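You operate a simulated robot arm through the tools that you are given. There is no shell and no other tool.

Carry out the task below with a simulated robot arm. There is one attempt and no reset: what you move stays moved.

## Task
Set the controls near the free end of the dark bench. At the end: the black knob of the yellow stand is turned to hold; the bezel of the yellow dial is turned anticlockwise as far as it goes; the bezel of the green dial is turned anticlockwise as far as it goes; the black knob of the green stand is turned to free; whatever was shut is shut again. Leave all else as you found it, and nothing knocked over.

It is judged by the outcome, as a careful person would: the job done as asked, and still so three seconds after it is handed in. It fails if anything else is knocked over, pushed out of place, dropped, spilled or broken.

## Robot
A 6-joint arm with a two-finger gripper, fixed in place. Base frame: the origin is at the foot of the arm, x ahead of it, y to its left, z up; the work surface is at about z = 0. Readings come in m, degrees, newtons and seconds.
With the tool pointing down near the work surface it reaches from about 0.18 to 0.48 m from the base axis. Its first joint turns from -66.0 to 66.0 degrees. Payload 1.76 kg.
The TCP is the grasp point between the finger pads, 0.029 m short of the fingertips. In the tool frame z runs along the fingers and y along their closing line. The gripper opens to 0.082 m; its body begins 0.058 m behind the TCP.
Orientation is told as [roll, pitch, yaw] about the base's x, y, z axes, in that order, counted from this pose: with the fingers straight down and closing along the base's y, the tool's x points along the base's -x, its y along +y and its z along -z.

## Interface
- The arm moves only by the tool play_rows. Its argument "deltas" is a list that holds one entry, the list of rows, each a list of 7 numbers: the shift along the base's x, y, z in m, then the turn, a rotation vector about the base's x, y, z in degrees, then the gripper command, from -1 (shut) to 1 (fully open), values between in proportion. In form: [[[tx, ty, tz, rx, ry, rz, jaw], ...]]. A call has 1 to 20 rows; each row is the pose to reach, as a shift and turn from the pose commanded when the call began. Rows are played at 5 a second. More than 0.05 m and 8.6 degrees between two rows, or a gripper value outside its range, and nothing of the call is played. A pose out of reach is approached as far as the arm can. The call stops where the force on the tool passes 40 N (or 10 N more than at its start, if that is more) or the arm is blocked; 0.2 s more then pass. The fingers move at their own pace (about 0.2035 m/s each) and stop on an object; they squeeze with about 29 N. The grip force told is the motor's: it shows also when the fingers shut on nothing. Time passes only in rows, and 0.2 s behind the last, so rows that repeat a pose let the fingers close. It gives the time, the measured TCP pose, the force on the tool (base axes), the opening and the grip force at its end, in the units of the frame above (readings bear some noise), with the torque about the TCP (base axes, N m) and any sound that the robot's microphone picked up.
- Cameras (640 x 400 px; columns grow to the right, rows downward): "scene" is fixed at [0.0425, 0.3161, 0.4569]; the picture's right is [-0.89, -0.46, 0.00], its down [-0.12, 0.24, -0.96] and it looks along [0.44, -0.86, -0.27] (base axes); focal length 316 px, centre (320, 200). "wrist" rides on the gripper at [0.079, 0.004, -0.089] in the tool frame; the picture's right is [-0.05, 1.00, 0.00], its down [-0.71, -0.04, -0.71] and it looks along [-0.71, -0.04, 0.71] (tool axes); focal length 256 px, centre (320, 200).
- get_image(camera): a new picture of that camera. It takes no simulated time.
- pixel_to_xyz(camera, pixels): for up to 12 pixels [column, row] of the newest picture of that camera ("zoom" is the newest enlarged one), the place [x, y, z] in the base frame of the surface seen there, good to about 0.002 m. It takes no simulated time.
- close_up(camera, box): a new picture of the part [left, top, right, bottom] of that camera's present view, enlarged. It takes no simulated time.
- sign_off(): hands the job in; it is judged then, once.

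Leave the gripper open and the arm clear of the work at the hand-in unless told otherwise.

The tools are called after "Call:" as name(argument=value, ...) on one line, values as JSON. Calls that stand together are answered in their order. play_rows: Moves the arm, as the interface text tells. Its arguments: {"type":"object","properties":{"deltas":{"type":"array","items":{"type":"array","items":{"type":"array","items":{"type":"number"}}}}},"required":["deltas"]} The other tools are called the same way: get_image (camera) takes a picture; pixel_to_xyz (camera, pixels) gives the place of the surface under pixels of a picture; close_up (camera, box) takes an enlarged picture of a part of a camera's view; sign_off () hands the job in.

At the start:

```text
clock: 0.0
position: [0.233, -0.0669, 0.3653]
orientation: [-0.1, -0.1, 0.0]
contact_force: [0.2, 0.4, -0.3]
ft_torque: [0.0, -0.04, -0.01]
gripper_width: 0.0819
grasp_force: 0.2
```

scene: 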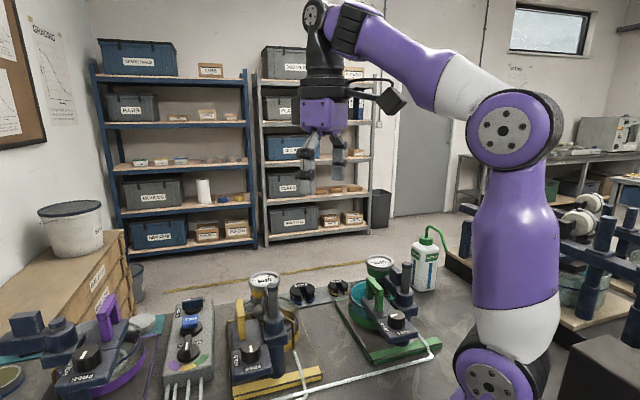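
wrist: 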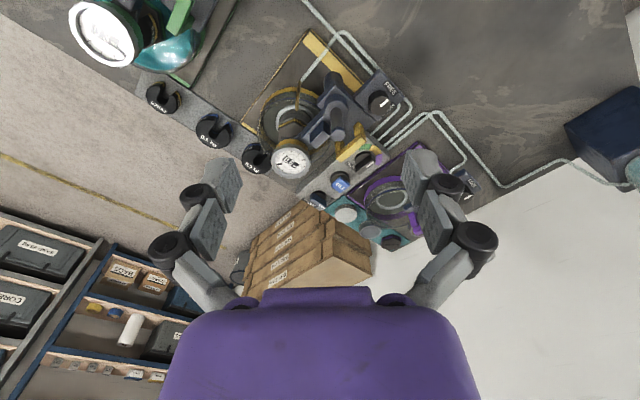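

I see a bench with a yellow stand (around column 265, row 330 of the scene), a green stand (around 385, 305), and a purple one on the left. I'll start with enlarged pictures of the stands.

Call:
close_up(camera="scene", box=[210, 250, 350, 400])

Call:
close_up(camera="scene", box=[320, 230, 460, 380])

Call:
close_up(camera="wrist", box=[60, 0, 260, 150])

Call:
close_up(camera="wrist", box=[230, 30, 480, 230])

Call:
close_up(camera="scene", box=[0, 250, 220, 400])

```text
2.67 times, centred on (280, 325) of scene
```

zoom: 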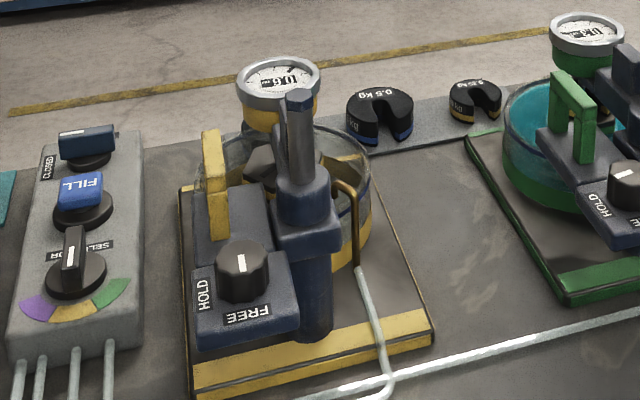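

```text
2.67 times, centred on (390, 305) of scene
```

zoom: 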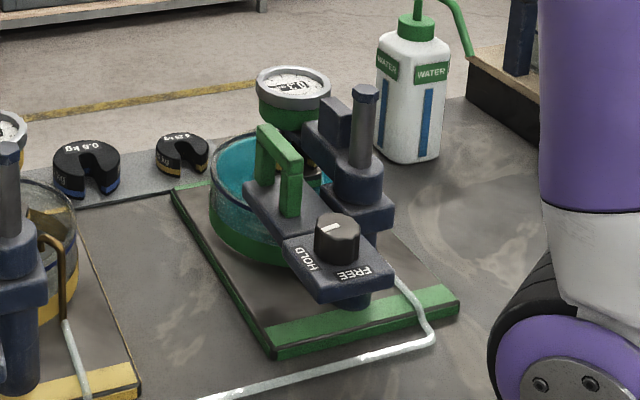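

```text
2.67 times, centred on (160, 75) of wrist
```

zoom: 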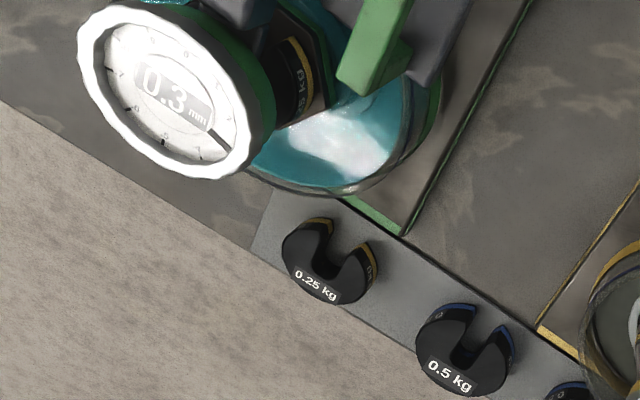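

```text
2.00 times, centred on (355, 130) of wrist
```

zoom: 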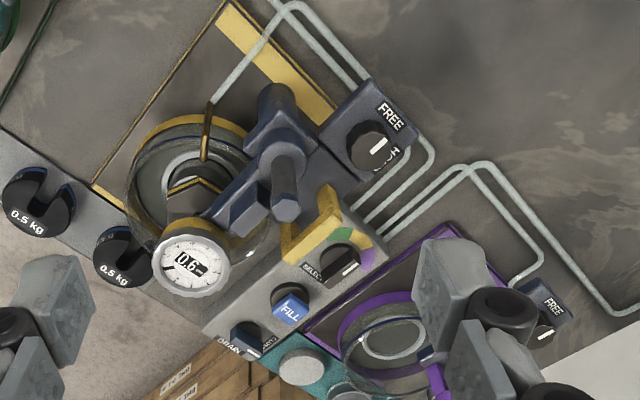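

```text
2.67 times, centred on (110, 325) of scene
```

zoom: 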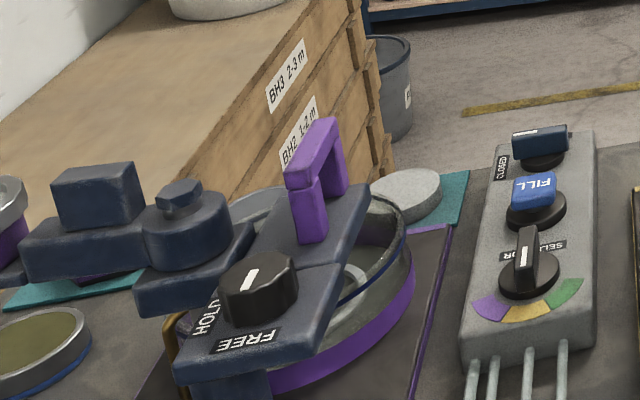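

The dials face upward on swing arms, and the knobs carry a white pointer with HOLD/FREE labels. I'll measure the key points in both views.

Call:
pixel_to_xyz(camera="scene", pixels=[[264, 279], [250, 280], [278, 279], [250, 352], [251, 365], [257, 308], [275, 295], [284, 275], [397, 320], [379, 262], [376, 284], [398, 265]])

Call:
pixel_to_xyz(camera="wrist", pixels=[[292, 161], [105, 35], [80, 20], [135, 50], [382, 103], [335, 120], [340, 105], [290, 115], [355, 150], [180, 20], [275, 161], [308, 161]])

```text
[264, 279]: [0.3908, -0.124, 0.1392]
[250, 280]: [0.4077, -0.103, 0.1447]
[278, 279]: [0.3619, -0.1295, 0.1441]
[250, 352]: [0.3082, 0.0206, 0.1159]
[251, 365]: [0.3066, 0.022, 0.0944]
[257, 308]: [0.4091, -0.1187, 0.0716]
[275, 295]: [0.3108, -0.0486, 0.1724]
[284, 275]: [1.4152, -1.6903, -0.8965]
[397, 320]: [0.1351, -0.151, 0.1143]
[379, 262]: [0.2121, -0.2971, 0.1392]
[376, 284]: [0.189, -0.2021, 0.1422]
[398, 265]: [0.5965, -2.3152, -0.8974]
```

```text
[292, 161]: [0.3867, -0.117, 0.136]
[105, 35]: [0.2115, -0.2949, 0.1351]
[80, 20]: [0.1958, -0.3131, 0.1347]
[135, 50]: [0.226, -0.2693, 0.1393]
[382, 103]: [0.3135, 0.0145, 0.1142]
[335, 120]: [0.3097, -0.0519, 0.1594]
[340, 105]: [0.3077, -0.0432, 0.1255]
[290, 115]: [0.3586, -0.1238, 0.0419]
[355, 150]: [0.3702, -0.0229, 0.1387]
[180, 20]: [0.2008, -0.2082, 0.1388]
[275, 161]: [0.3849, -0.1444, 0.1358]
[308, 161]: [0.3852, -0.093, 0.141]
```

The dial centres are near (0.386, -0.119, 0.137) and (0.212, -0.296, 0.137). The knobs are near (0.312, 0.016, 0.116) and (0.135, -0.151, 0.114). Next I'll enlarge the knobs and dials further to read where they are set and look for anything shut.

Call:
close_up(camera="scene", box=[220, 320, 300, 400])

Call:
close_up(camera="scene", box=[240, 260, 300, 310])

Call:
close_up(camera="scene", box=[350, 250, 430, 310])

Call:
close_up(camera="scene", box=[370, 290, 430, 350])

Call:
close_up(camera="wrist", box=[260, 120, 330, 190])

Call:
close_up(camera="wrist", box=[350, 70, 420, 130])

```text
5.00 times, centred on (260, 360) of scene
```

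zoom: 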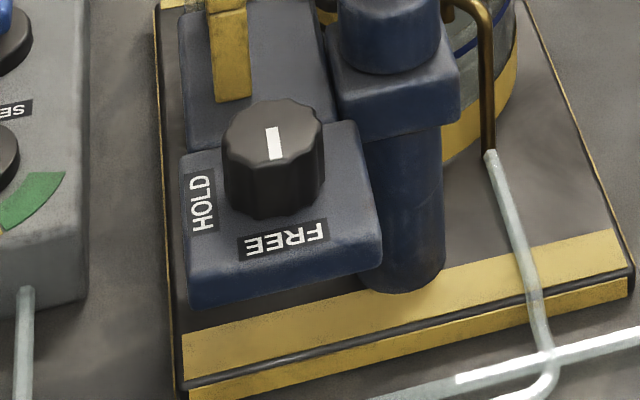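

```text
8.00 times, centred on (270, 285) of scene
```

zoom: 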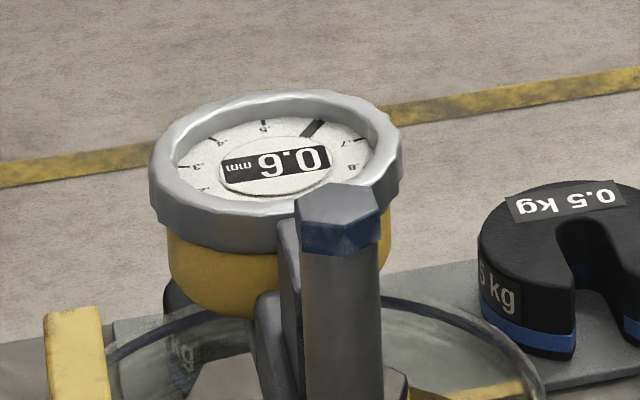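

```text
6.67 times, centred on (390, 280) of scene
```

zoom: 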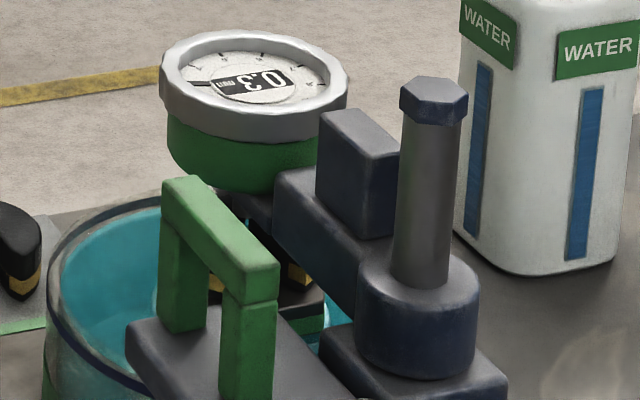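

```text
6.67 times, centred on (400, 320) of scene
```

zoom: 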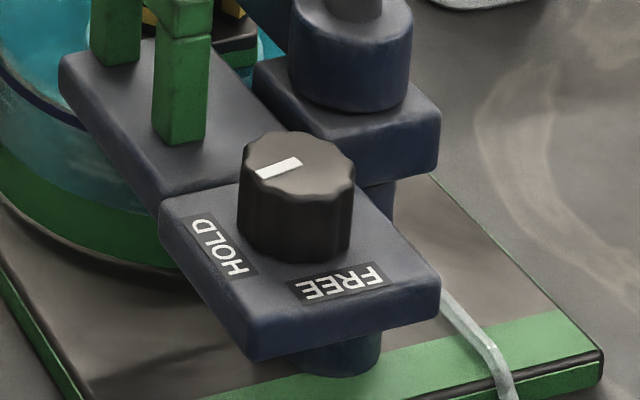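

```text
5.71 times, centred on (295, 155) of wrist
```

zoom: 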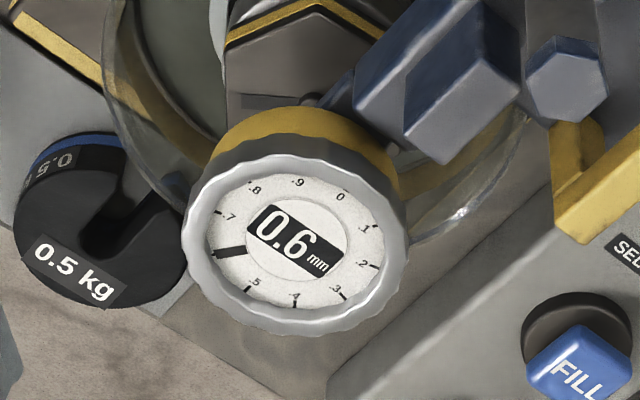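

```text
6.67 times, centred on (385, 100) of wrist
```

zoom: 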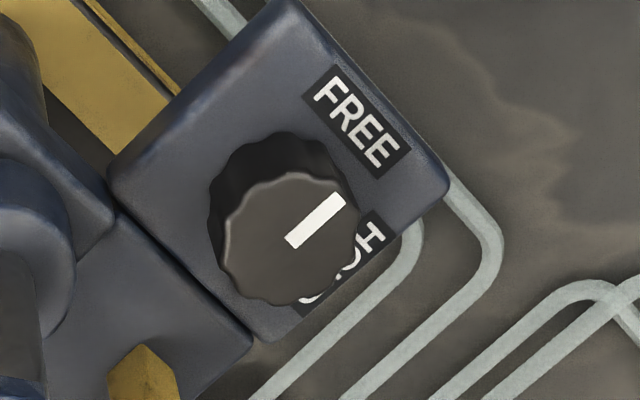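

The yellow pointer aims at FREE and the green pointer looks aimed at HOLD. I can't see a cover over either knob yet. I'll move the arm to see the yellow stand from closer and more directly above, staying high.

Call:
play_rows(deltas=[[[0.0, 0.03, -0.01, 0, 0, 0, 1], [0.01, 0.06, -0.03, 0, 0, 0, 1], [0.02, 0.08, -0.05, 0, 0, 0, 1], [0.02, 0.08, -0.05, 0, 0, 0, 1]]])

Call:
get_image(camera="wrist")

```text
clock: 1.0
position: [0.2537, 0.0164, 0.3134]
orientation: [-0.2, -0.1, 0.0]
contact_force: [-0.3, 0.2, 0.2]
ft_torque: [-0.01, 0.02, 0.0]
gripper_width: 0.082
grasp_force: 0.0
```

```text
taken
```

wrist: 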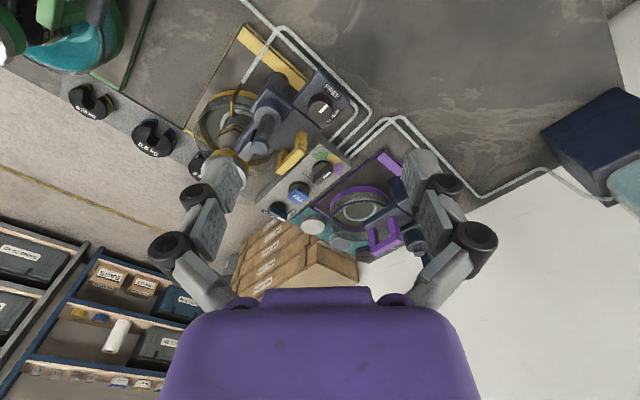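

The view is closer now, with the yellow knob at about (323, 105). I'll enlarge the yellow, purple and valve-box areas.

Call:
close_up(camera="wrist", box=[180, 50, 360, 190])

Call:
close_up(camera="wrist", box=[250, 140, 440, 260])

Call:
close_up(camera="wrist", box=[290, 70, 360, 130])

```text
2.86 times, centred on (270, 120) of wrist
```

zoom: 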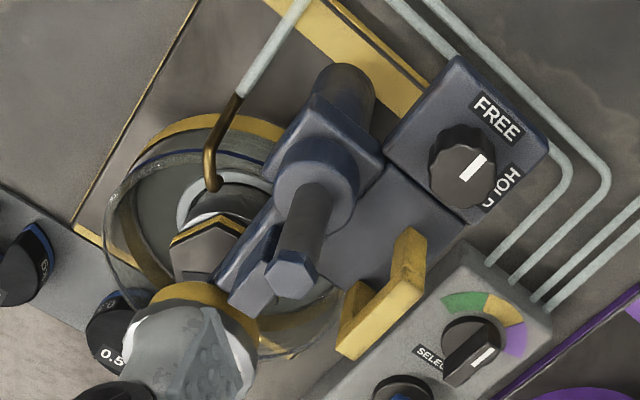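

```text
3.33 times, centred on (345, 200) of wrist
```

zoom: 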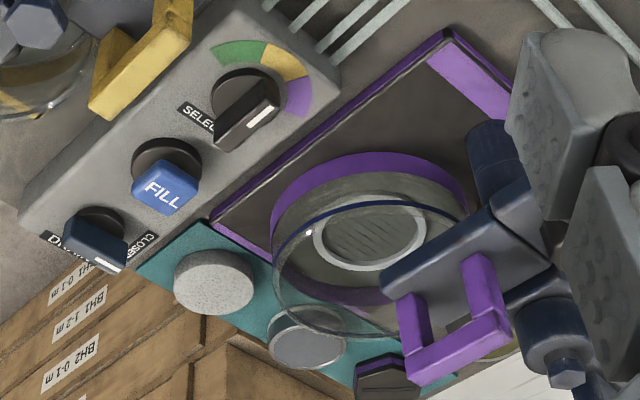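

```text
6.67 times, centred on (325, 100) of wrist
```

zoom: 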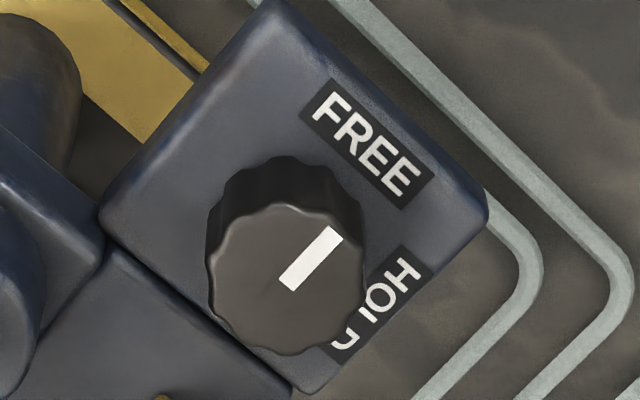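

In the newest zoom the yellow knob top covers about (208–365, 203–352). The pointer runs from (290, 283) to (333, 233), and FREE and HOLD sit on adjacent edges. I'll measure these.

Call:
pixel_to_xyz(camera="zoom", pixels=[[214, 265], [358, 280], [287, 210], [290, 345], [291, 282], [332, 235], [316, 98], [418, 190], [415, 262], [340, 335], [285, 10], [480, 210]])

Call:
close_up(camera="scene", box=[225, 325, 290, 380])

```text
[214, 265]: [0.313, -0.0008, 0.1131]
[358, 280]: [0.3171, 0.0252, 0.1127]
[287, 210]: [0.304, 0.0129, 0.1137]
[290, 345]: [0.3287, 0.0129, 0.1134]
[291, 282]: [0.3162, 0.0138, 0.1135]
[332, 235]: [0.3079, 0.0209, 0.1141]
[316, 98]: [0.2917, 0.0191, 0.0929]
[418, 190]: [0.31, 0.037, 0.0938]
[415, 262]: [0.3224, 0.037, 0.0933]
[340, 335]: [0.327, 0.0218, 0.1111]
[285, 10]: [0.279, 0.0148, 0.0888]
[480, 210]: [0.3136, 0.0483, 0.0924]
```

```text
7.27 times, centred on (258, 352) of scene
```

zoom: 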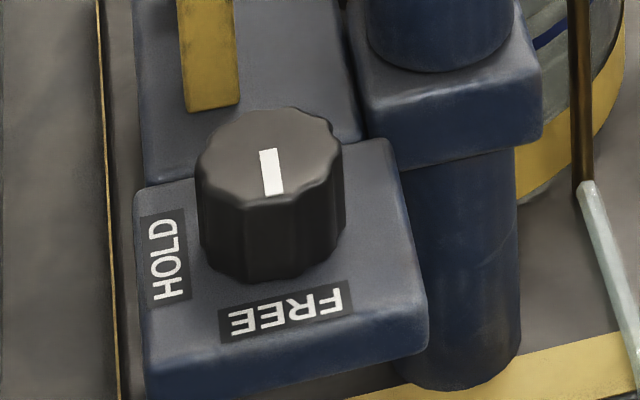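

The yellow knob centre is about (0.316, 0.0126), its top at z 0.1135, and the box surface at z 0.0933. The pointer azimuth is about 137°, so HOLD should be near 47°, a 90° clockwise turn. Now I'll check the finger shapes and the heights of nearby obstacles.

Call:
get_image(camera="scene")

Call:
close_up(camera="scene", box=[230, 60, 390, 220])

Call:
close_up(camera="wrist", box=[230, 80, 330, 180])

```text
taken
```

scene: 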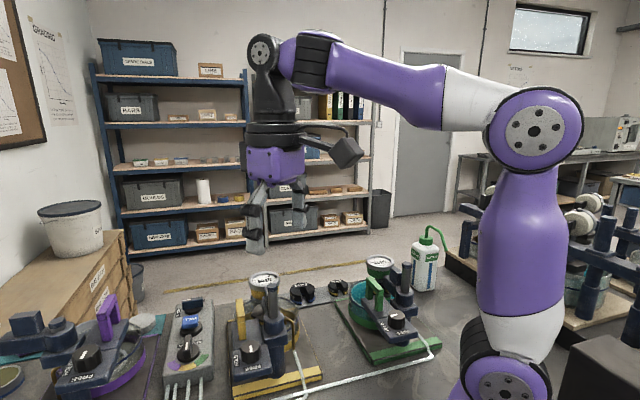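

```text
2.50 times, centred on (310, 140) of scene
```

zoom: 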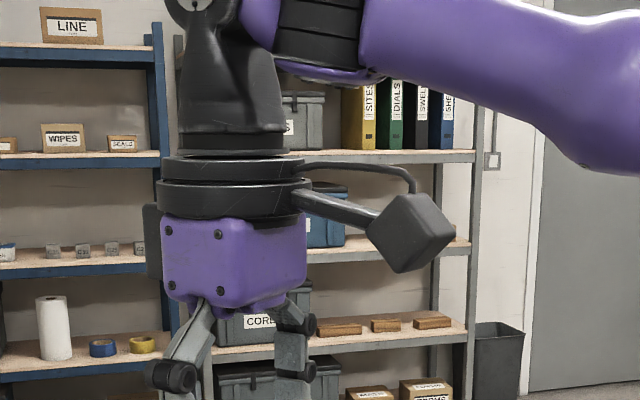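

```text
4.00 times, centred on (280, 130) of wrist
```

zoom: 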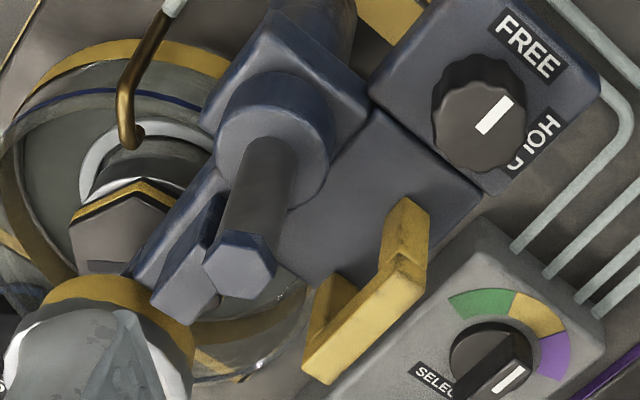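

I'll now measure the hex bolt top at about (240, 262) in this zoom, plus the arch handle, the collar and the plate.

Call:
pixel_to_xyz(camera="zoom", pixels=[[240, 262], [212, 250], [270, 262], [405, 210], [425, 225], [410, 275], [325, 365], [310, 360], [330, 290], [330, 220], [180, 280], [265, 140]])

Call:
close_up(camera="scene", box=[225, 265, 305, 345])

```text
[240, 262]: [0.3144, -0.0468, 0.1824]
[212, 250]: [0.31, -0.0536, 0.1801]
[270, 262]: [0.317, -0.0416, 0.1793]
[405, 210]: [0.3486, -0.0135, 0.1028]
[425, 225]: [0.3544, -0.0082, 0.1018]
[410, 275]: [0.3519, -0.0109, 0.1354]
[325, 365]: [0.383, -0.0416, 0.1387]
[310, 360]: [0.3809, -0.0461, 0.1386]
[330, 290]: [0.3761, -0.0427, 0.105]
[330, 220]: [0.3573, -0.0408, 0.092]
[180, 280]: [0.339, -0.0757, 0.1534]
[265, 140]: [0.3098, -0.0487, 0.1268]
```

```text
5.00 times, centred on (265, 305) of scene
```

zoom: 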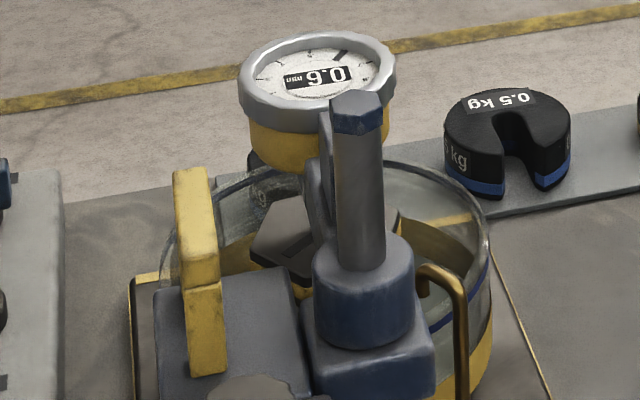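

The hex bolt top is at (0.3145, -0.047, 0.182) and the arch's near leg is about 0.042 m from the knob centre. I'll hover above the yellow knob with the jaws part-open and the closing line at azimuth 116°, which stays clear of both, and look before going down.

Call:
play_rows(deltas=[[[0.015, -0.001, 0.0, 0, 0, 6.5, 0.6], [0.03, -0.002, -0.01, 0, 0, 13, 0.3], [0.045, -0.003, -0.03, 0, 0, 19.5, 0.1], [0.0623, -0.0038, -0.06, 0, 0, 26, 0.1], [0.0623, -0.0038, -0.088, 0, 0, 26, 0.1], [0.0623, -0.0038, -0.088, 0, 0, 26, 0.1]]])

Call:
get_image(camera="wrist")

Call:
close_up(camera="scene", box=[200, 240, 340, 380])

```text
clock: 2.4
position: [0.3153, 0.0082, 0.2261]
orientation: [-0.1, -0.1, 25.9]
contact_force: [0.3, 0.1, -1.2]
ft_torque: [-0.05, -0.01, -0.01]
gripper_width: 0.0451
grasp_force: 0.0
```

```text
taken
```

wrist: 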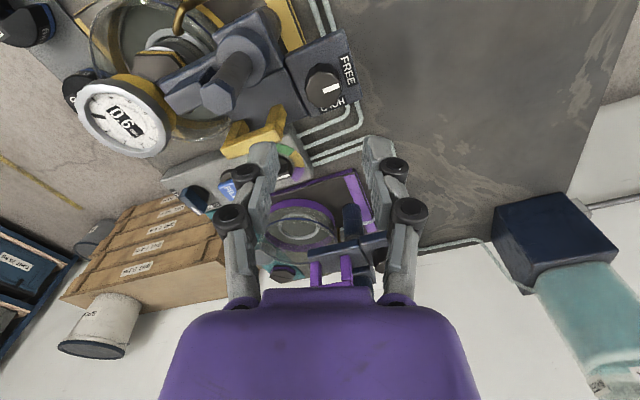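

```text
2.86 times, centred on (270, 310) of scene
```

zoom: 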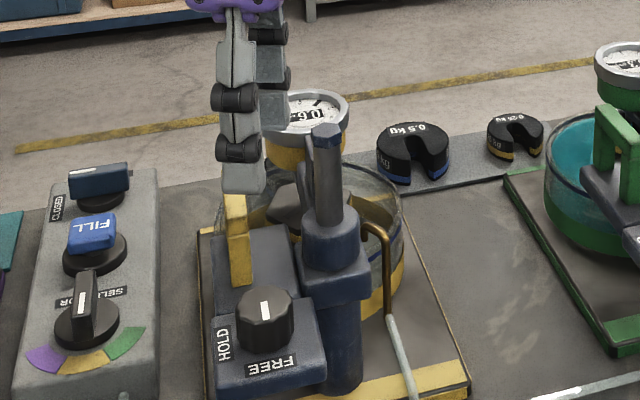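

I'm hovering at about (0.315, 0.009, 0.226), with the knob at about (323, 88) in the wrist view. I'll take another measurement of the knob's centre from here.

Call:
close_up(camera="wrist", box=[280, 20, 380, 120])

```text
4.00 times, centred on (330, 70) of wrist
```

zoom: 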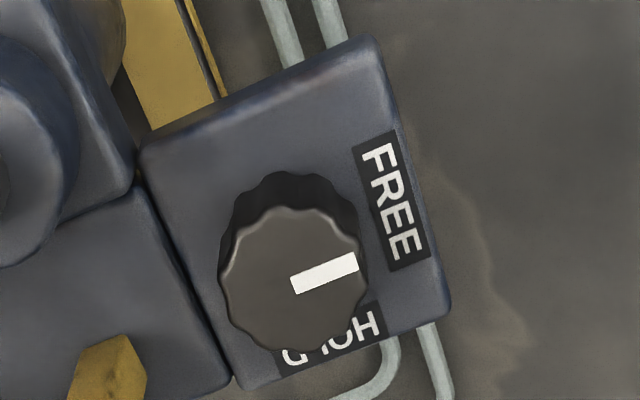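

Call:
pixel_to_xyz(camera="zoom", pixels=[[226, 285], [360, 275], [290, 212], [295, 347], [245, 235], [340, 325], [340, 228], [246, 330], [293, 285], [357, 261], [375, 150], [405, 260]])

```text
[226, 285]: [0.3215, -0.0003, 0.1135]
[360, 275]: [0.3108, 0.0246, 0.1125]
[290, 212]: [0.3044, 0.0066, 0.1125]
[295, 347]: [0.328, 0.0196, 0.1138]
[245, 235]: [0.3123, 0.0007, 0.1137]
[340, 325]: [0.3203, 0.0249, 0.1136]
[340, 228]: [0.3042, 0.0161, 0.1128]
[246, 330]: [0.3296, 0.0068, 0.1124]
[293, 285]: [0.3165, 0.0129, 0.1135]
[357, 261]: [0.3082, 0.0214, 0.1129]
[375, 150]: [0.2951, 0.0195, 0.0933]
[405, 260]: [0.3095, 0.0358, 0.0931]
```

The knob centre is (0.3163, 0.0125). I'll shift over it and lower to about z 0.16, with the tips still above the knob, then read the pose again.

Call:
play_rows(deltas=[[[0.001, 0.0037, -0.03, 0, 0, 0, 0.1], [0.001, 0.0037, -0.066, 0, 0, 0, 0.1], [0.001, 0.0037, -0.066, 0, 0, 0, 0.1], [0.001, 0.0037, -0.066, 0, 0, 0, 0.1]]])

Call:
play_rows(deltas=[[[0, 0, 0, 0, 0, 0, 0.1], [0, 0, 0, 0, 0, 0, 0.1]]])

Call:
get_image(camera="wrist")

Call:
close_up(camera="scene", box=[200, 260, 320, 380])

```text
clock: 3.4
position: [0.3159, 0.0133, 0.1593]
orientation: [-0.1, -0.2, 26.1]
contact_force: [0.4, 0.1, -0.3]
ft_torque: [-0.05, 0.01, 0.02]
gripper_width: 0.0452
grasp_force: 0.0
```

```text
clock: 4.0
position: [0.3146, 0.0135, 0.1586]
orientation: [-0.1, 0.0, 26.0]
contact_force: [0.2, -0.4, 0.1]
ft_torque: [0.02, 0.01, 0.02]
gripper_width: 0.0453
grasp_force: 0.1
```

```text
taken
```

wrist: 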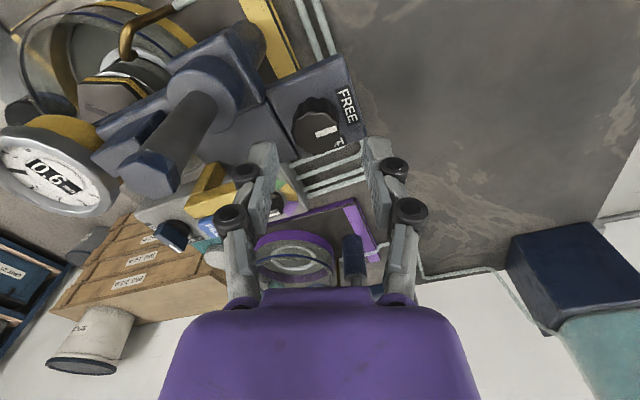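

```text
3.33 times, centred on (260, 320) of scene
```

zoom: 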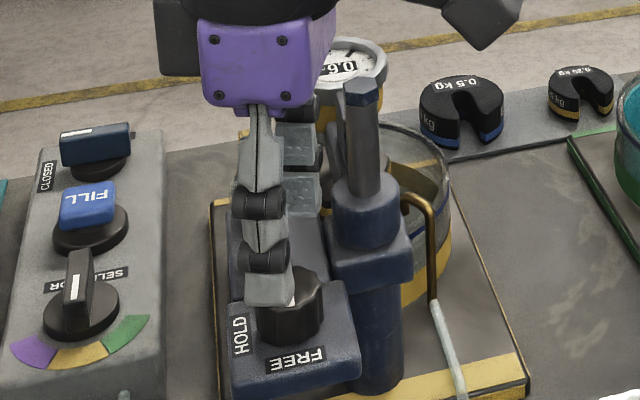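

The readings bounce by about 1 mm. To compare the fingers with the knob directly, I'll measure the fingertip surfaces in this picture.

Call:
close_up(camera="wrist", box=[230, 80, 420, 200])

```text
3.33 times, centred on (325, 140) of wrist
```

zoom: 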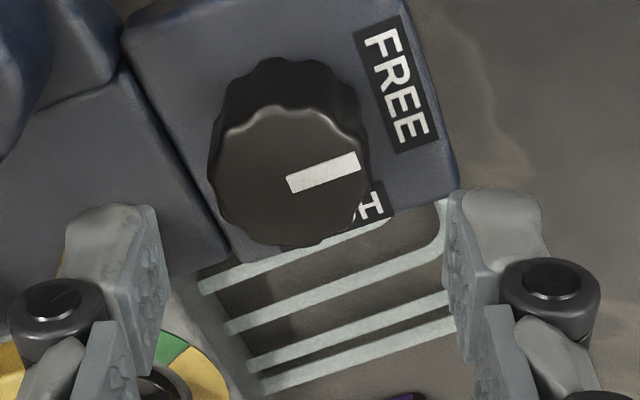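

Call:
pixel_to_xyz(camera="zoom", pixels=[[135, 220], [100, 215], [75, 225], [152, 230], [468, 200], [500, 198], [530, 200], [458, 215], [290, 182], [215, 165], [368, 172], [290, 240]])

```text
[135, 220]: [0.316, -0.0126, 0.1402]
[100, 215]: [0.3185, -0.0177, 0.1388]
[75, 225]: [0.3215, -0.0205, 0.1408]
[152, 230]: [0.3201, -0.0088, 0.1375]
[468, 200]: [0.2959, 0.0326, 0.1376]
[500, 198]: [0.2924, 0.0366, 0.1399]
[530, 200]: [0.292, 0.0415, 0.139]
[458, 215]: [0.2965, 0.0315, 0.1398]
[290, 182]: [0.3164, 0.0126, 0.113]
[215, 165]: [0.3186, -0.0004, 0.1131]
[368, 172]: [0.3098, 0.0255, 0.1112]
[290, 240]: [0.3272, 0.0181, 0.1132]
```

The finger midpoint is about 1.5 mm past the knob centre along the closing line. I'll correct that, lower to about z 0.128 (tips about 5 mm above the box) and close on the knob.

Call:
play_rows(deltas=[[[0.0007, -0.0014, 0, 0, 0, 0, 0.1], [0.0007, -0.0014, -0.015, 0, 0, 0, 0.1], [0.0007, -0.0014, -0.031, 0, 0, 0, 0.1], [0.0007, -0.0014, -0.031, 0, 0, 0, 0.1]]])

Call:
play_rows(deltas=[[[0, 0, 0, 0, 0, 0, -0.2], [0, 0, 0, 0, 0, 0, -0.35], [0, 0, 0, 0, 0, 0, -0.6], [0, 0, 0, 0, 0, 0, -1], [0, 0, 0, 0, 0, 0, -1]]])

Call:
close_up(camera="scene", box=[200, 260, 320, 380])

Call:
close_up(camera="wrist", box=[230, 80, 420, 200])

```text
clock: 5.0
position: [0.3166, 0.0095, 0.1303]
orientation: [-0.1, -0.1, 26.0]
contact_force: [-0.6, -0.7, 0.3]
ft_torque: [0.01, 0.01, -0.02]
gripper_width: 0.045
grasp_force: 0.0
```

```text
clock: 6.2
position: [0.3168, 0.0109, 0.1311]
orientation: [0.0, -0.1, 26.0]
contact_force: [-1.6, 8.8, 0.8]
ft_torque: [0.18, 0.12, 0.02]
gripper_width: 0.0295
grasp_force: 35.9
```

```text
3.33 times, centred on (260, 320) of scene
```

zoom: 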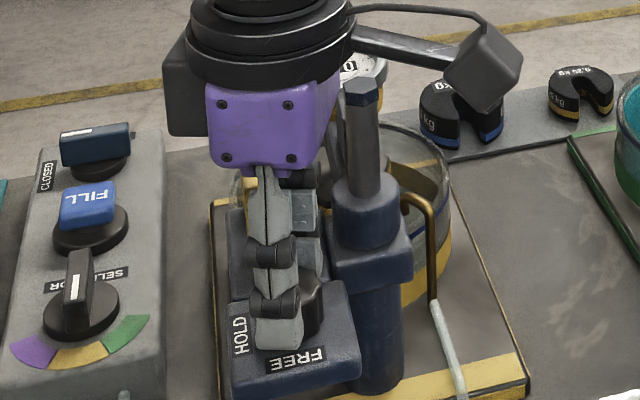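

```text
3.33 times, centred on (325, 140) of wrist
```

zoom: 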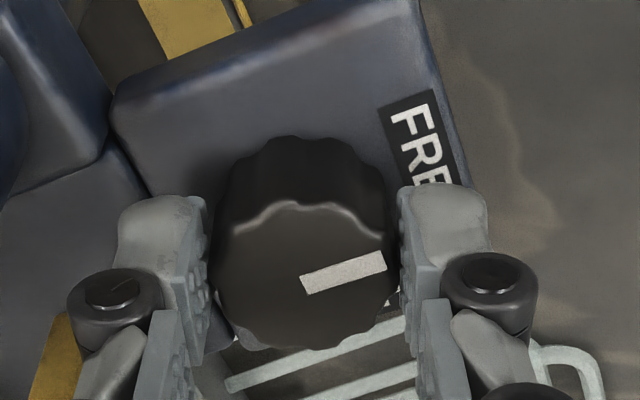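

The knob is gripped (opening 0.0295). A side force of 8.8 N in +y shows I'm a little off centre, so I'll nudge 1 mm along the closing line to relax it.

Call:
play_rows(deltas=[[[-0.0004, 0.0008, 0, 0, 0, 0, -1], [-0.0004, 0.0008, 0, 0, 0, 0, -1]]])

```text
clock: 6.8
position: [0.3161, 0.0116, 0.1305]
orientation: [-0.1, -0.1, 25.6]
contact_force: [-3.8, -18.2, -7.1]
ft_torque: [-0.35, -0.24, -0.03]
gripper_width: 0.0293
grasp_force: 36.1
```

That overshot to -18 N, so the fixture is stiff. I'll go back about 0.55 mm to balance it.

Call:
play_rows(deltas=[[[0.00025, -0.00055, 0, 0, 0, 0, -1], [0.00025, -0.00055, 0, 0, 0, 0, -1]]])

```text
clock: 7.4
position: [0.3165, 0.0103, 0.1315]
orientation: [0.0, 0.0, 25.9]
contact_force: [-1.6, -13.2, -15.8]
ft_torque: [-0.51, 0.51, 0.0]
gripper_width: 0.0295
grasp_force: 35.9
```

The forces haven't settled: z is -15.8 N and the torques are uneven. I'll open slightly, let everything relax and close again.

Call:
play_rows(deltas=[[[0, 0, 0, 0, 0, 0, 0.0], [0, 0, 0, 0, 0, 0, 0.0]]])

Call:
play_rows(deltas=[[[0, 0, 0, 0, 0, 0, -0.2], [0, 0, 0, 0, 0, 0, -0.4], [0, 0, 0, 0, 0, 0, -1], [0, 0, 0, 0, 0, 0, -1]]])

```text
clock: 8.0
position: [0.3174, 0.0122, 0.1313]
orientation: [-0.1, -0.2, 26.0]
contact_force: [0.0, -0.3, 0.0]
ft_torque: [0.02, 0.01, 0.01]
gripper_width: 0.0408
grasp_force: 0.1
```

```text
clock: 9.0
position: [0.3178, 0.0113, 0.1316]
orientation: [-0.2, -0.1, 25.9]
contact_force: [0.6, 1.3, -0.8]
ft_torque: [0.03, -0.07, -0.03]
gripper_width: 0.0296
grasp_force: 35.7
```

The grip is balanced now, with side forces of about 1 N. I'll turn clockwise, starting with 16° and watching the torque.

Call:
play_rows(deltas=[[[0, 0, 0, 0, 0, -4, -1], [0, 0, 0, 0, 0, -8, -1], [0, 0, 0, 0, 0, -12, -1], [0, 0, 0, 0, 0, -16, -1]]])

Call:
close_up(camera="wrist", box=[230, 80, 420, 200])

```text
clock: 10.0
position: [0.3167, 0.0124, 0.1309]
orientation: [0.0, 0.1, 9.9]
contact_force: [-2.8, -2.7, -7.0]
ft_torque: [-0.31, 0.75, -0.03]
gripper_width: 0.0296
grasp_force: 36.1
```

```text
3.33 times, centred on (325, 140) of wrist
```

zoom: 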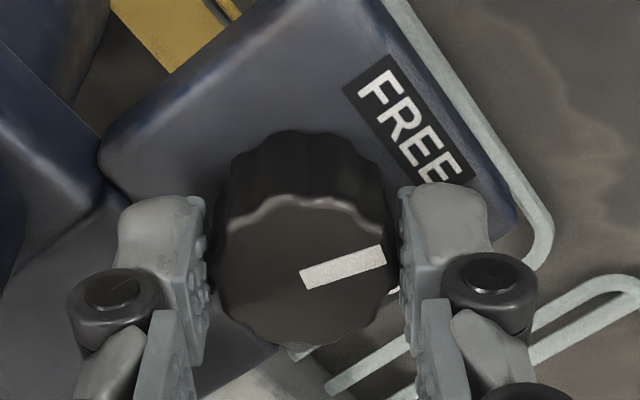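

The knob turns with the fingers at low torque. I'll carry on clockwise by 32° more.

Call:
play_rows(deltas=[[[0, 0, 0, 0, 0, -5, -1], [0, 0, 0, 0, 0, -10, -1], [0, 0, 0, 0, 0, -16, -1], [0, 0, 0, 0, 0, -22, -1], [0, 0, 0, 0, 0, -27, -1], [0, 0, 0, 0, 0, -32, -1]]])

Call:
close_up(camera="scene", box=[200, 260, 320, 380])

Call:
close_up(camera="wrist", box=[230, 80, 420, 200])

```text
clock: 11.4
position: [0.3169, 0.0115, 0.131]
orientation: [0.0, -0.1, -22.2]
contact_force: [-7.4, 10.1, -3.4]
ft_torque: [0.39, 0.32, 0.04]
gripper_width: 0.0293
grasp_force: 35.7
```

```text
3.33 times, centred on (260, 320) of scene
```

zoom: 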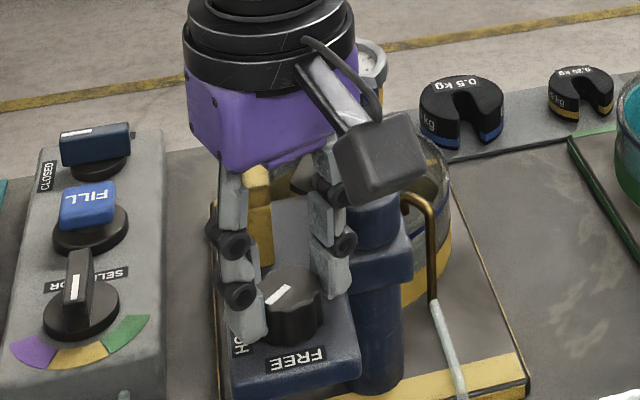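

```text
3.33 times, centred on (325, 140) of wrist
```

zoom: 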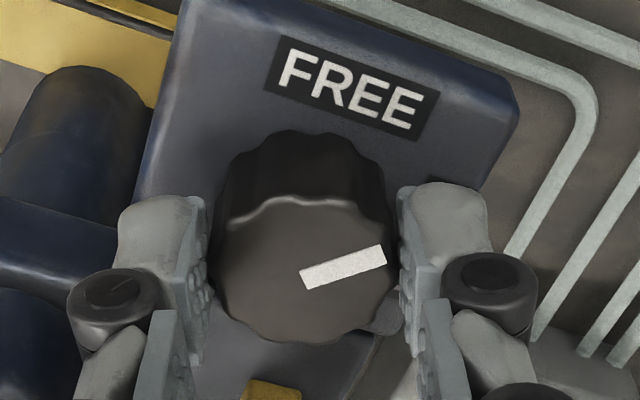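

The pointer is about halfway and nothing touches. I'll continue another 38° toward HOLD.

Call:
play_rows(deltas=[[[0, 0, 0, 0, 0, -5, -1], [0, 0, 0, 0, 0, -10, -1], [0, 0, 0, 0, 0, -16, -1], [0, 0, 0, 0, 0, -22, -1], [0, 0, 0, 0, 0, -28, -1], [0, 0, 0, 0, 0, -33, -1], [0, 0, 0, 0, 0, -38, -1]]])

Call:
close_up(camera="wrist", box=[230, 80, 420, 200])

Call:
close_up(camera="scene", box=[200, 260, 320, 380])

```text
clock: 13.0
position: [0.3186, 0.0104, 0.1306]
orientation: [0.0, -0.2, -60.2]
contact_force: [7.9, 15.3, -15.4]
ft_torque: [0.46, -0.21, 0.24]
gripper_width: 0.0296
grasp_force: 36.2
```

```text
3.33 times, centred on (325, 140) of wrist
```

zoom: 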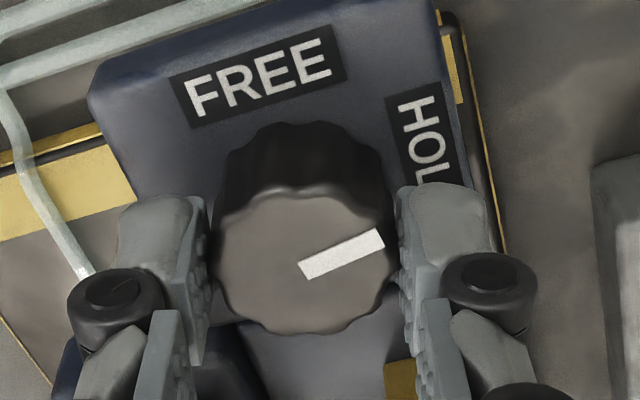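

```text
3.33 times, centred on (260, 320) of scene
```

zoom: 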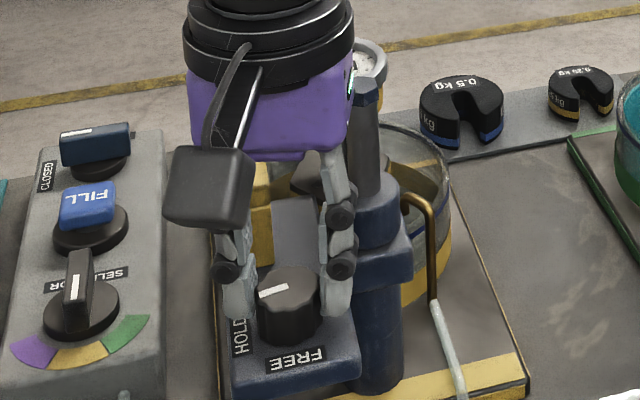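

The total turn is 86°. Torque about z has risen to 0.24 and the pointer slipped a couple of degrees against the fingers, so it may be at its end stop. I'll turn 5° more to check.

Call:
play_rows(deltas=[[[0, 0, 0, 0, 0, -2, -1], [0, 0, 0, 0, 0, -5, -1], [0, 0, 0, 0, 0, -5, -1]]])

Call:
close_up(camera="wrist", box=[230, 80, 420, 200])

```text
clock: 13.8
position: [0.319, 0.0103, 0.1321]
orientation: [0.0, -0.1, -65.2]
contact_force: [5.9, 4.6, -1.6]
ft_torque: [0.24, -0.11, 0.01]
gripper_width: 0.0287
grasp_force: 36.0
```

```text
3.33 times, centred on (325, 140) of wrist
```

zoom: 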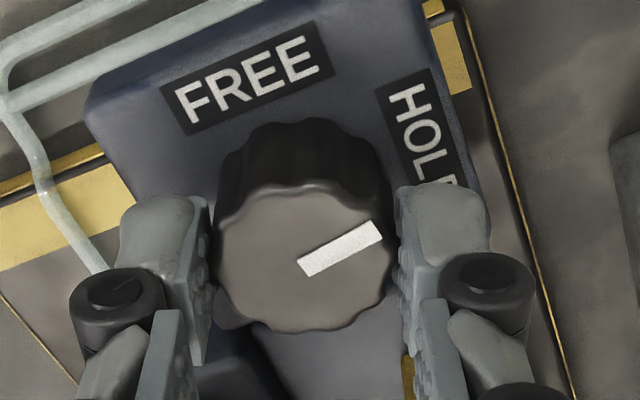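

The knob stayed put while the fingers slipped, so it is at its stop. The pointer now lies parallel to the FREE text, which means it aims at HOLD. I'll open the jaws, lift off and check.

Call:
play_rows(deltas=[[[0, 0, 0, 0, 0, 0, 0.0], [0, 0, 0, 0, 0, 0, 0.1], [0, 0, 0.03, 0, 0, 0, 0.1], [0, 0, 0.07, 0, 0, 0, 0.1], [0, 0, 0.11, 0, 0, 0, 0.1], [0, 0, 0.11, 0, 0, 0, 0.1]]])

Call:
close_up(camera="wrist", box=[250, 20, 400, 140])

Call:
close_up(camera="scene", box=[225, 320, 290, 380])

Call:
get_image(camera="scene")

Call:
get_image(camera="wrist")

```text
clock: 15.2
position: [0.3176, 0.0093, 0.2416]
orientation: [-0.2, -0.1, -65.1]
contact_force: [-0.2, -0.5, -0.5]
ft_torque: [0.01, -0.01, -0.02]
gripper_width: 0.045
grasp_force: 0.0
```

```text
3.33 times, centred on (325, 80) of wrist
```

zoom: 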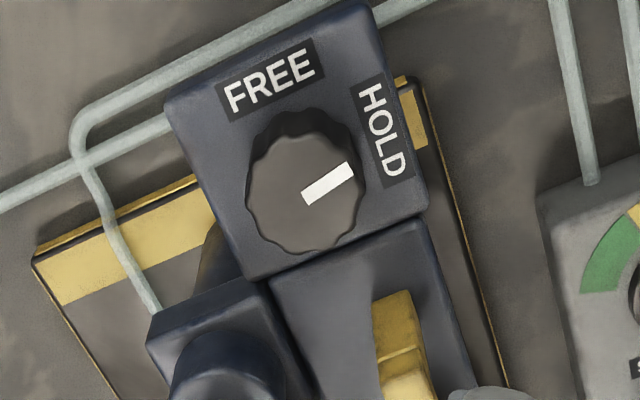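

```text
6.67 times, centred on (258, 350) of scene
```

zoom: 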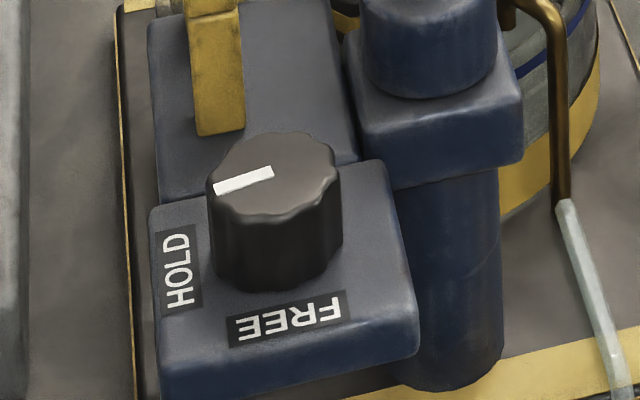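

```text
taken
```

scene: 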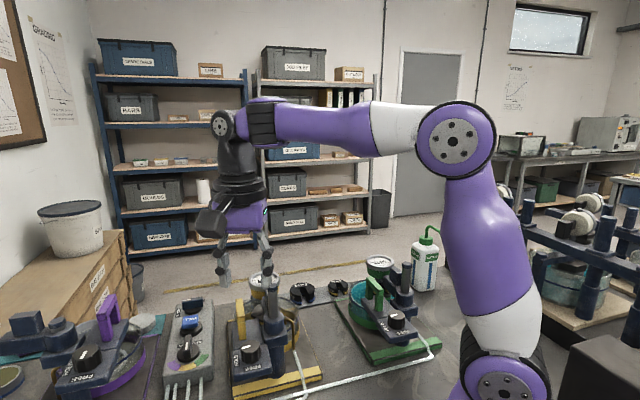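

```text
taken
```

wrist: 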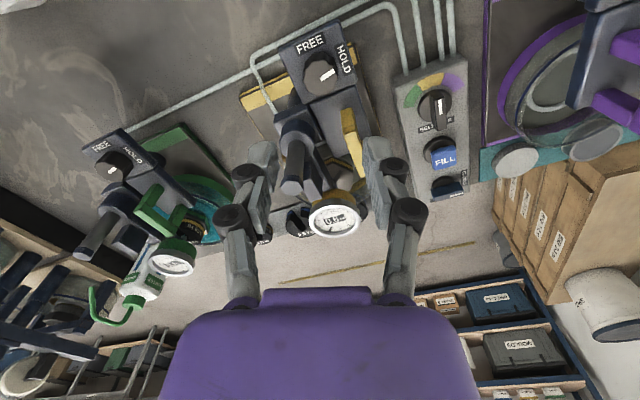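

The yellow knob reads HOLD. Next is the yellow dial, at about (335, 218) in the wrist view. I'll enlarge it and measure its rim.

Call:
close_up(camera="wrist", box=[280, 100, 390, 260])

```text
2.50 times, centred on (335, 180) of wrist
```

zoom: 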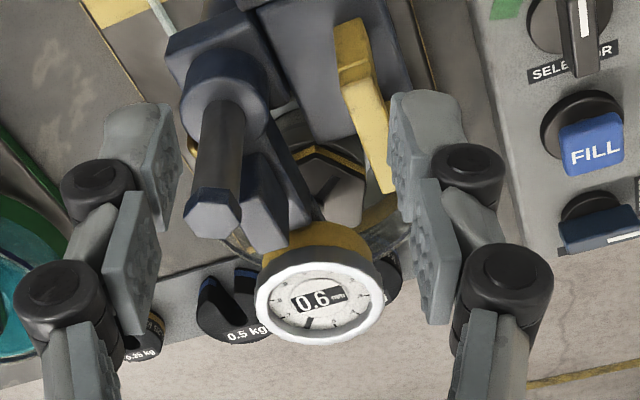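

I'll raise and move over the yellow dial with the jaws fully open, then measure its rim from there and from the scene camera.

Call:
play_rows(deltas=[[[0.0, -0.02, 0.03, 0, 0, -6, 0.5], [0.01, -0.05, 0.05, 0, 0, -12, 1], [0.02, -0.09, 0.05, 0, 0, -18, 1], [0.03, -0.11, 0.05, 0, 0, -24, 1], [0.03, -0.11, 0.05, 0, 0, -30, 1], [0.03, -0.11, 0.05, 0, 0, -30, 1]]])

Call:
get_image(camera="wrist")

Call:
close_up(camera="scene", box=[240, 260, 300, 310])

```text
clock: 16.6
position: [0.3475, -0.098, 0.2892]
orientation: [-0.1, -0.2, -95.1]
contact_force: [0.9, -1.0, 1.1]
ft_torque: [0.0, 0.0, -0.01]
gripper_width: 0.0818
grasp_force: 0.0
```

```text
taken
```

wrist: 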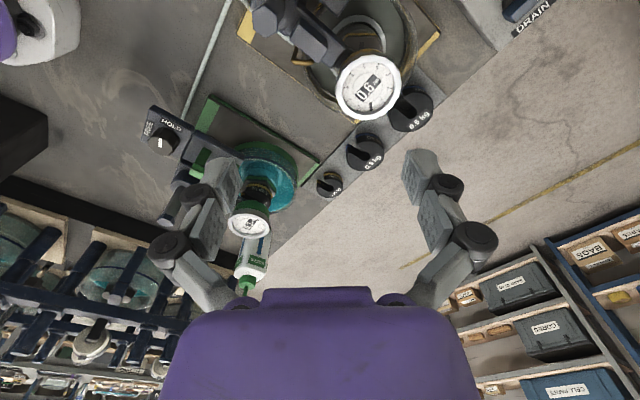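

```text
8.00 times, centred on (270, 285) of scene
```

zoom: 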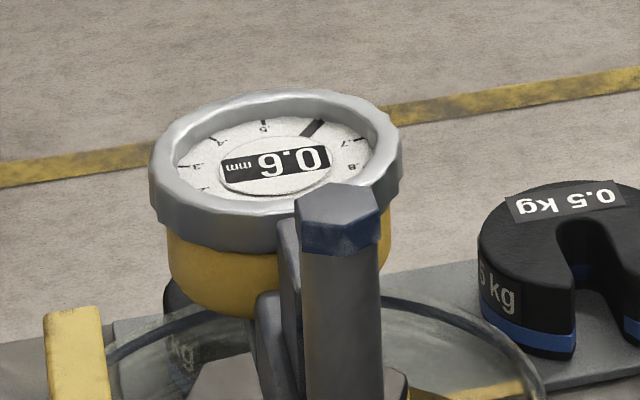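

I see the silver bezel and the yellow body below it. I'll measure the bezel's side: its top edge, bottom edge and body.

Call:
pixel_to_xyz(camera="zoom", pixels=[[165, 150], [155, 170], [160, 210], [190, 235], [230, 205], [232, 245], [230, 265], [230, 300], [393, 140], [275, 98], [290, 240], [268, 305]])

Call:
close_up(camera="wrist", box=[310, 30, 430, 130])

```text
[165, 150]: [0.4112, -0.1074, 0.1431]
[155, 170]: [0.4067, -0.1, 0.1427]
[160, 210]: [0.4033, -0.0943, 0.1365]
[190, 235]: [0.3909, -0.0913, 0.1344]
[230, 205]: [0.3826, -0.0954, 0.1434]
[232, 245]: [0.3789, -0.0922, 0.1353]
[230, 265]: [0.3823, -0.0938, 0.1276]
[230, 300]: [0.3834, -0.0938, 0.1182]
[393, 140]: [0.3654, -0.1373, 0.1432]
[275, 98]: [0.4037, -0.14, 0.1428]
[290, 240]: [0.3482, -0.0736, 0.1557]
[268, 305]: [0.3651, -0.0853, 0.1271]
```

```text
4.00 times, centred on (370, 80) of wrist
```

zoom: 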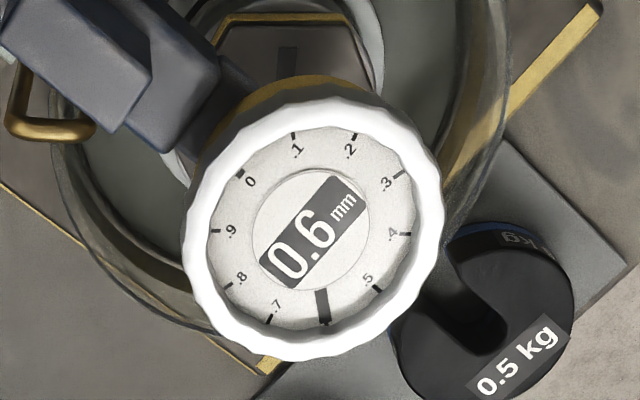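

The bezel spans z 0.133–0.143 and the body below is slightly narrower. I'll measure the rim from this wrist zoom to get the centre.

Call:
pixel_to_xyz(camera="zoom", pixels=[[190, 240], [436, 215], [318, 108], [308, 352], [222, 148], [410, 310], [405, 140], [228, 318], [322, 308], [313, 228], [150, 85], [215, 95]])

```text
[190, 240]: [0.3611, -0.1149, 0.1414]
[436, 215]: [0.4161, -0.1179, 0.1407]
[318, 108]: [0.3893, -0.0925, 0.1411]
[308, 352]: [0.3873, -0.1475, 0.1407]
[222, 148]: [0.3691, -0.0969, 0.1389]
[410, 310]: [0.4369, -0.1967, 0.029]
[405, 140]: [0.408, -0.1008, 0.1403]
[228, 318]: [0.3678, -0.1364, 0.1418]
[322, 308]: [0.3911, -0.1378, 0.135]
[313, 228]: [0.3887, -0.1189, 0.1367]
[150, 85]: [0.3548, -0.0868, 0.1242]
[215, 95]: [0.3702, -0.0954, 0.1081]
```

The dial centre is about (0.3885, -0.1195) with a radius of about 0.0285. I'll move above it and drop to z about 0.195 to check alignment.

Call:
play_rows(deltas=[[[0.02, -0.01, 0, 0, 0, 0, 1], [0.0417, -0.0214, -0.02, 0, 0, 0, 1], [0.0417, -0.0214, -0.06, 0, 0, 0, 1], [0.0417, -0.0214, -0.095, 0, 0, 0, 1], [0.0417, -0.0214, -0.095, 0, 0, 0, 1]]])

Call:
get_image(camera="wrist")

Call:
close_up(camera="scene", box=[200, 220, 320, 340])

```text
clock: 17.8
position: [0.3893, -0.1175, 0.1958]
orientation: [0.0, -0.1, -95.1]
contact_force: [0.6, 0.1, 0.2]
ft_torque: [-0.02, 0.0, 0.02]
gripper_width: 0.0819
grasp_force: 0.0
```

```text
taken
```

wrist: 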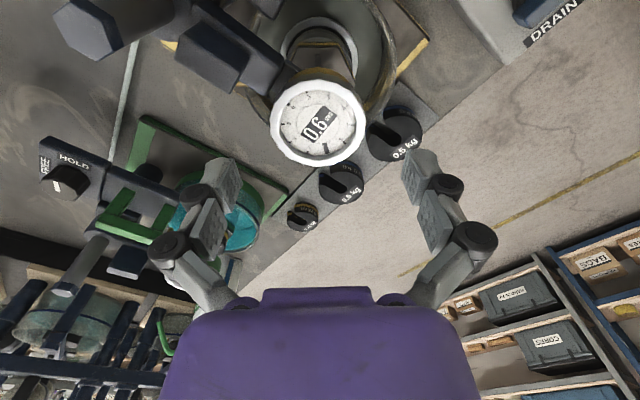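

```text
3.33 times, centred on (260, 280) of scene
```

zoom: 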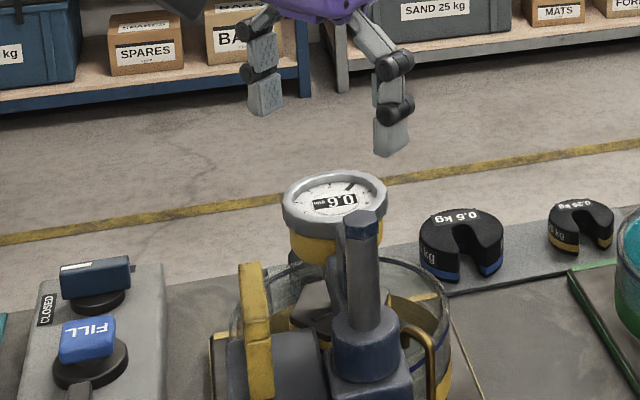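

I'm above the dial with both fingers well outside the bezel. One more measurement of the rim from this nearer view.

Call:
close_up(camera="wrist", box=[260, 70, 380, 170])

```text
4.00 times, centred on (320, 120) of wrist
```

zoom: 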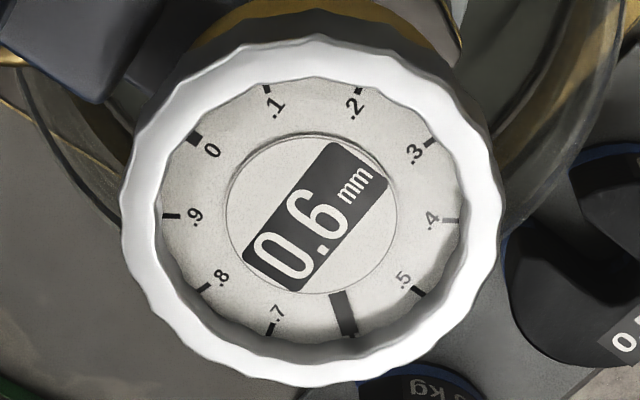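

Call:
pixel_to_xyz(camera="zoom", pixels=[[126, 215], [495, 210], [315, 48], [320, 378], [165, 105], [455, 325], [450, 95], [165, 310], [312, 210], [337, 290], [350, 330], [210, 150]])

```text
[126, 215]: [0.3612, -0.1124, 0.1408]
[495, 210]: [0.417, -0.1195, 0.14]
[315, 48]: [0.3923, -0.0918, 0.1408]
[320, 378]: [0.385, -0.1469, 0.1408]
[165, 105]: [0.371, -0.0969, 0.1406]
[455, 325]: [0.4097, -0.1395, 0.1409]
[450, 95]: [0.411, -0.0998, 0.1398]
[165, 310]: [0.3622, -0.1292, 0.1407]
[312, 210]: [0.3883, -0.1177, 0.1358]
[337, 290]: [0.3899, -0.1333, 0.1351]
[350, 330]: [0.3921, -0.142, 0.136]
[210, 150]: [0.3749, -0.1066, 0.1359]
```

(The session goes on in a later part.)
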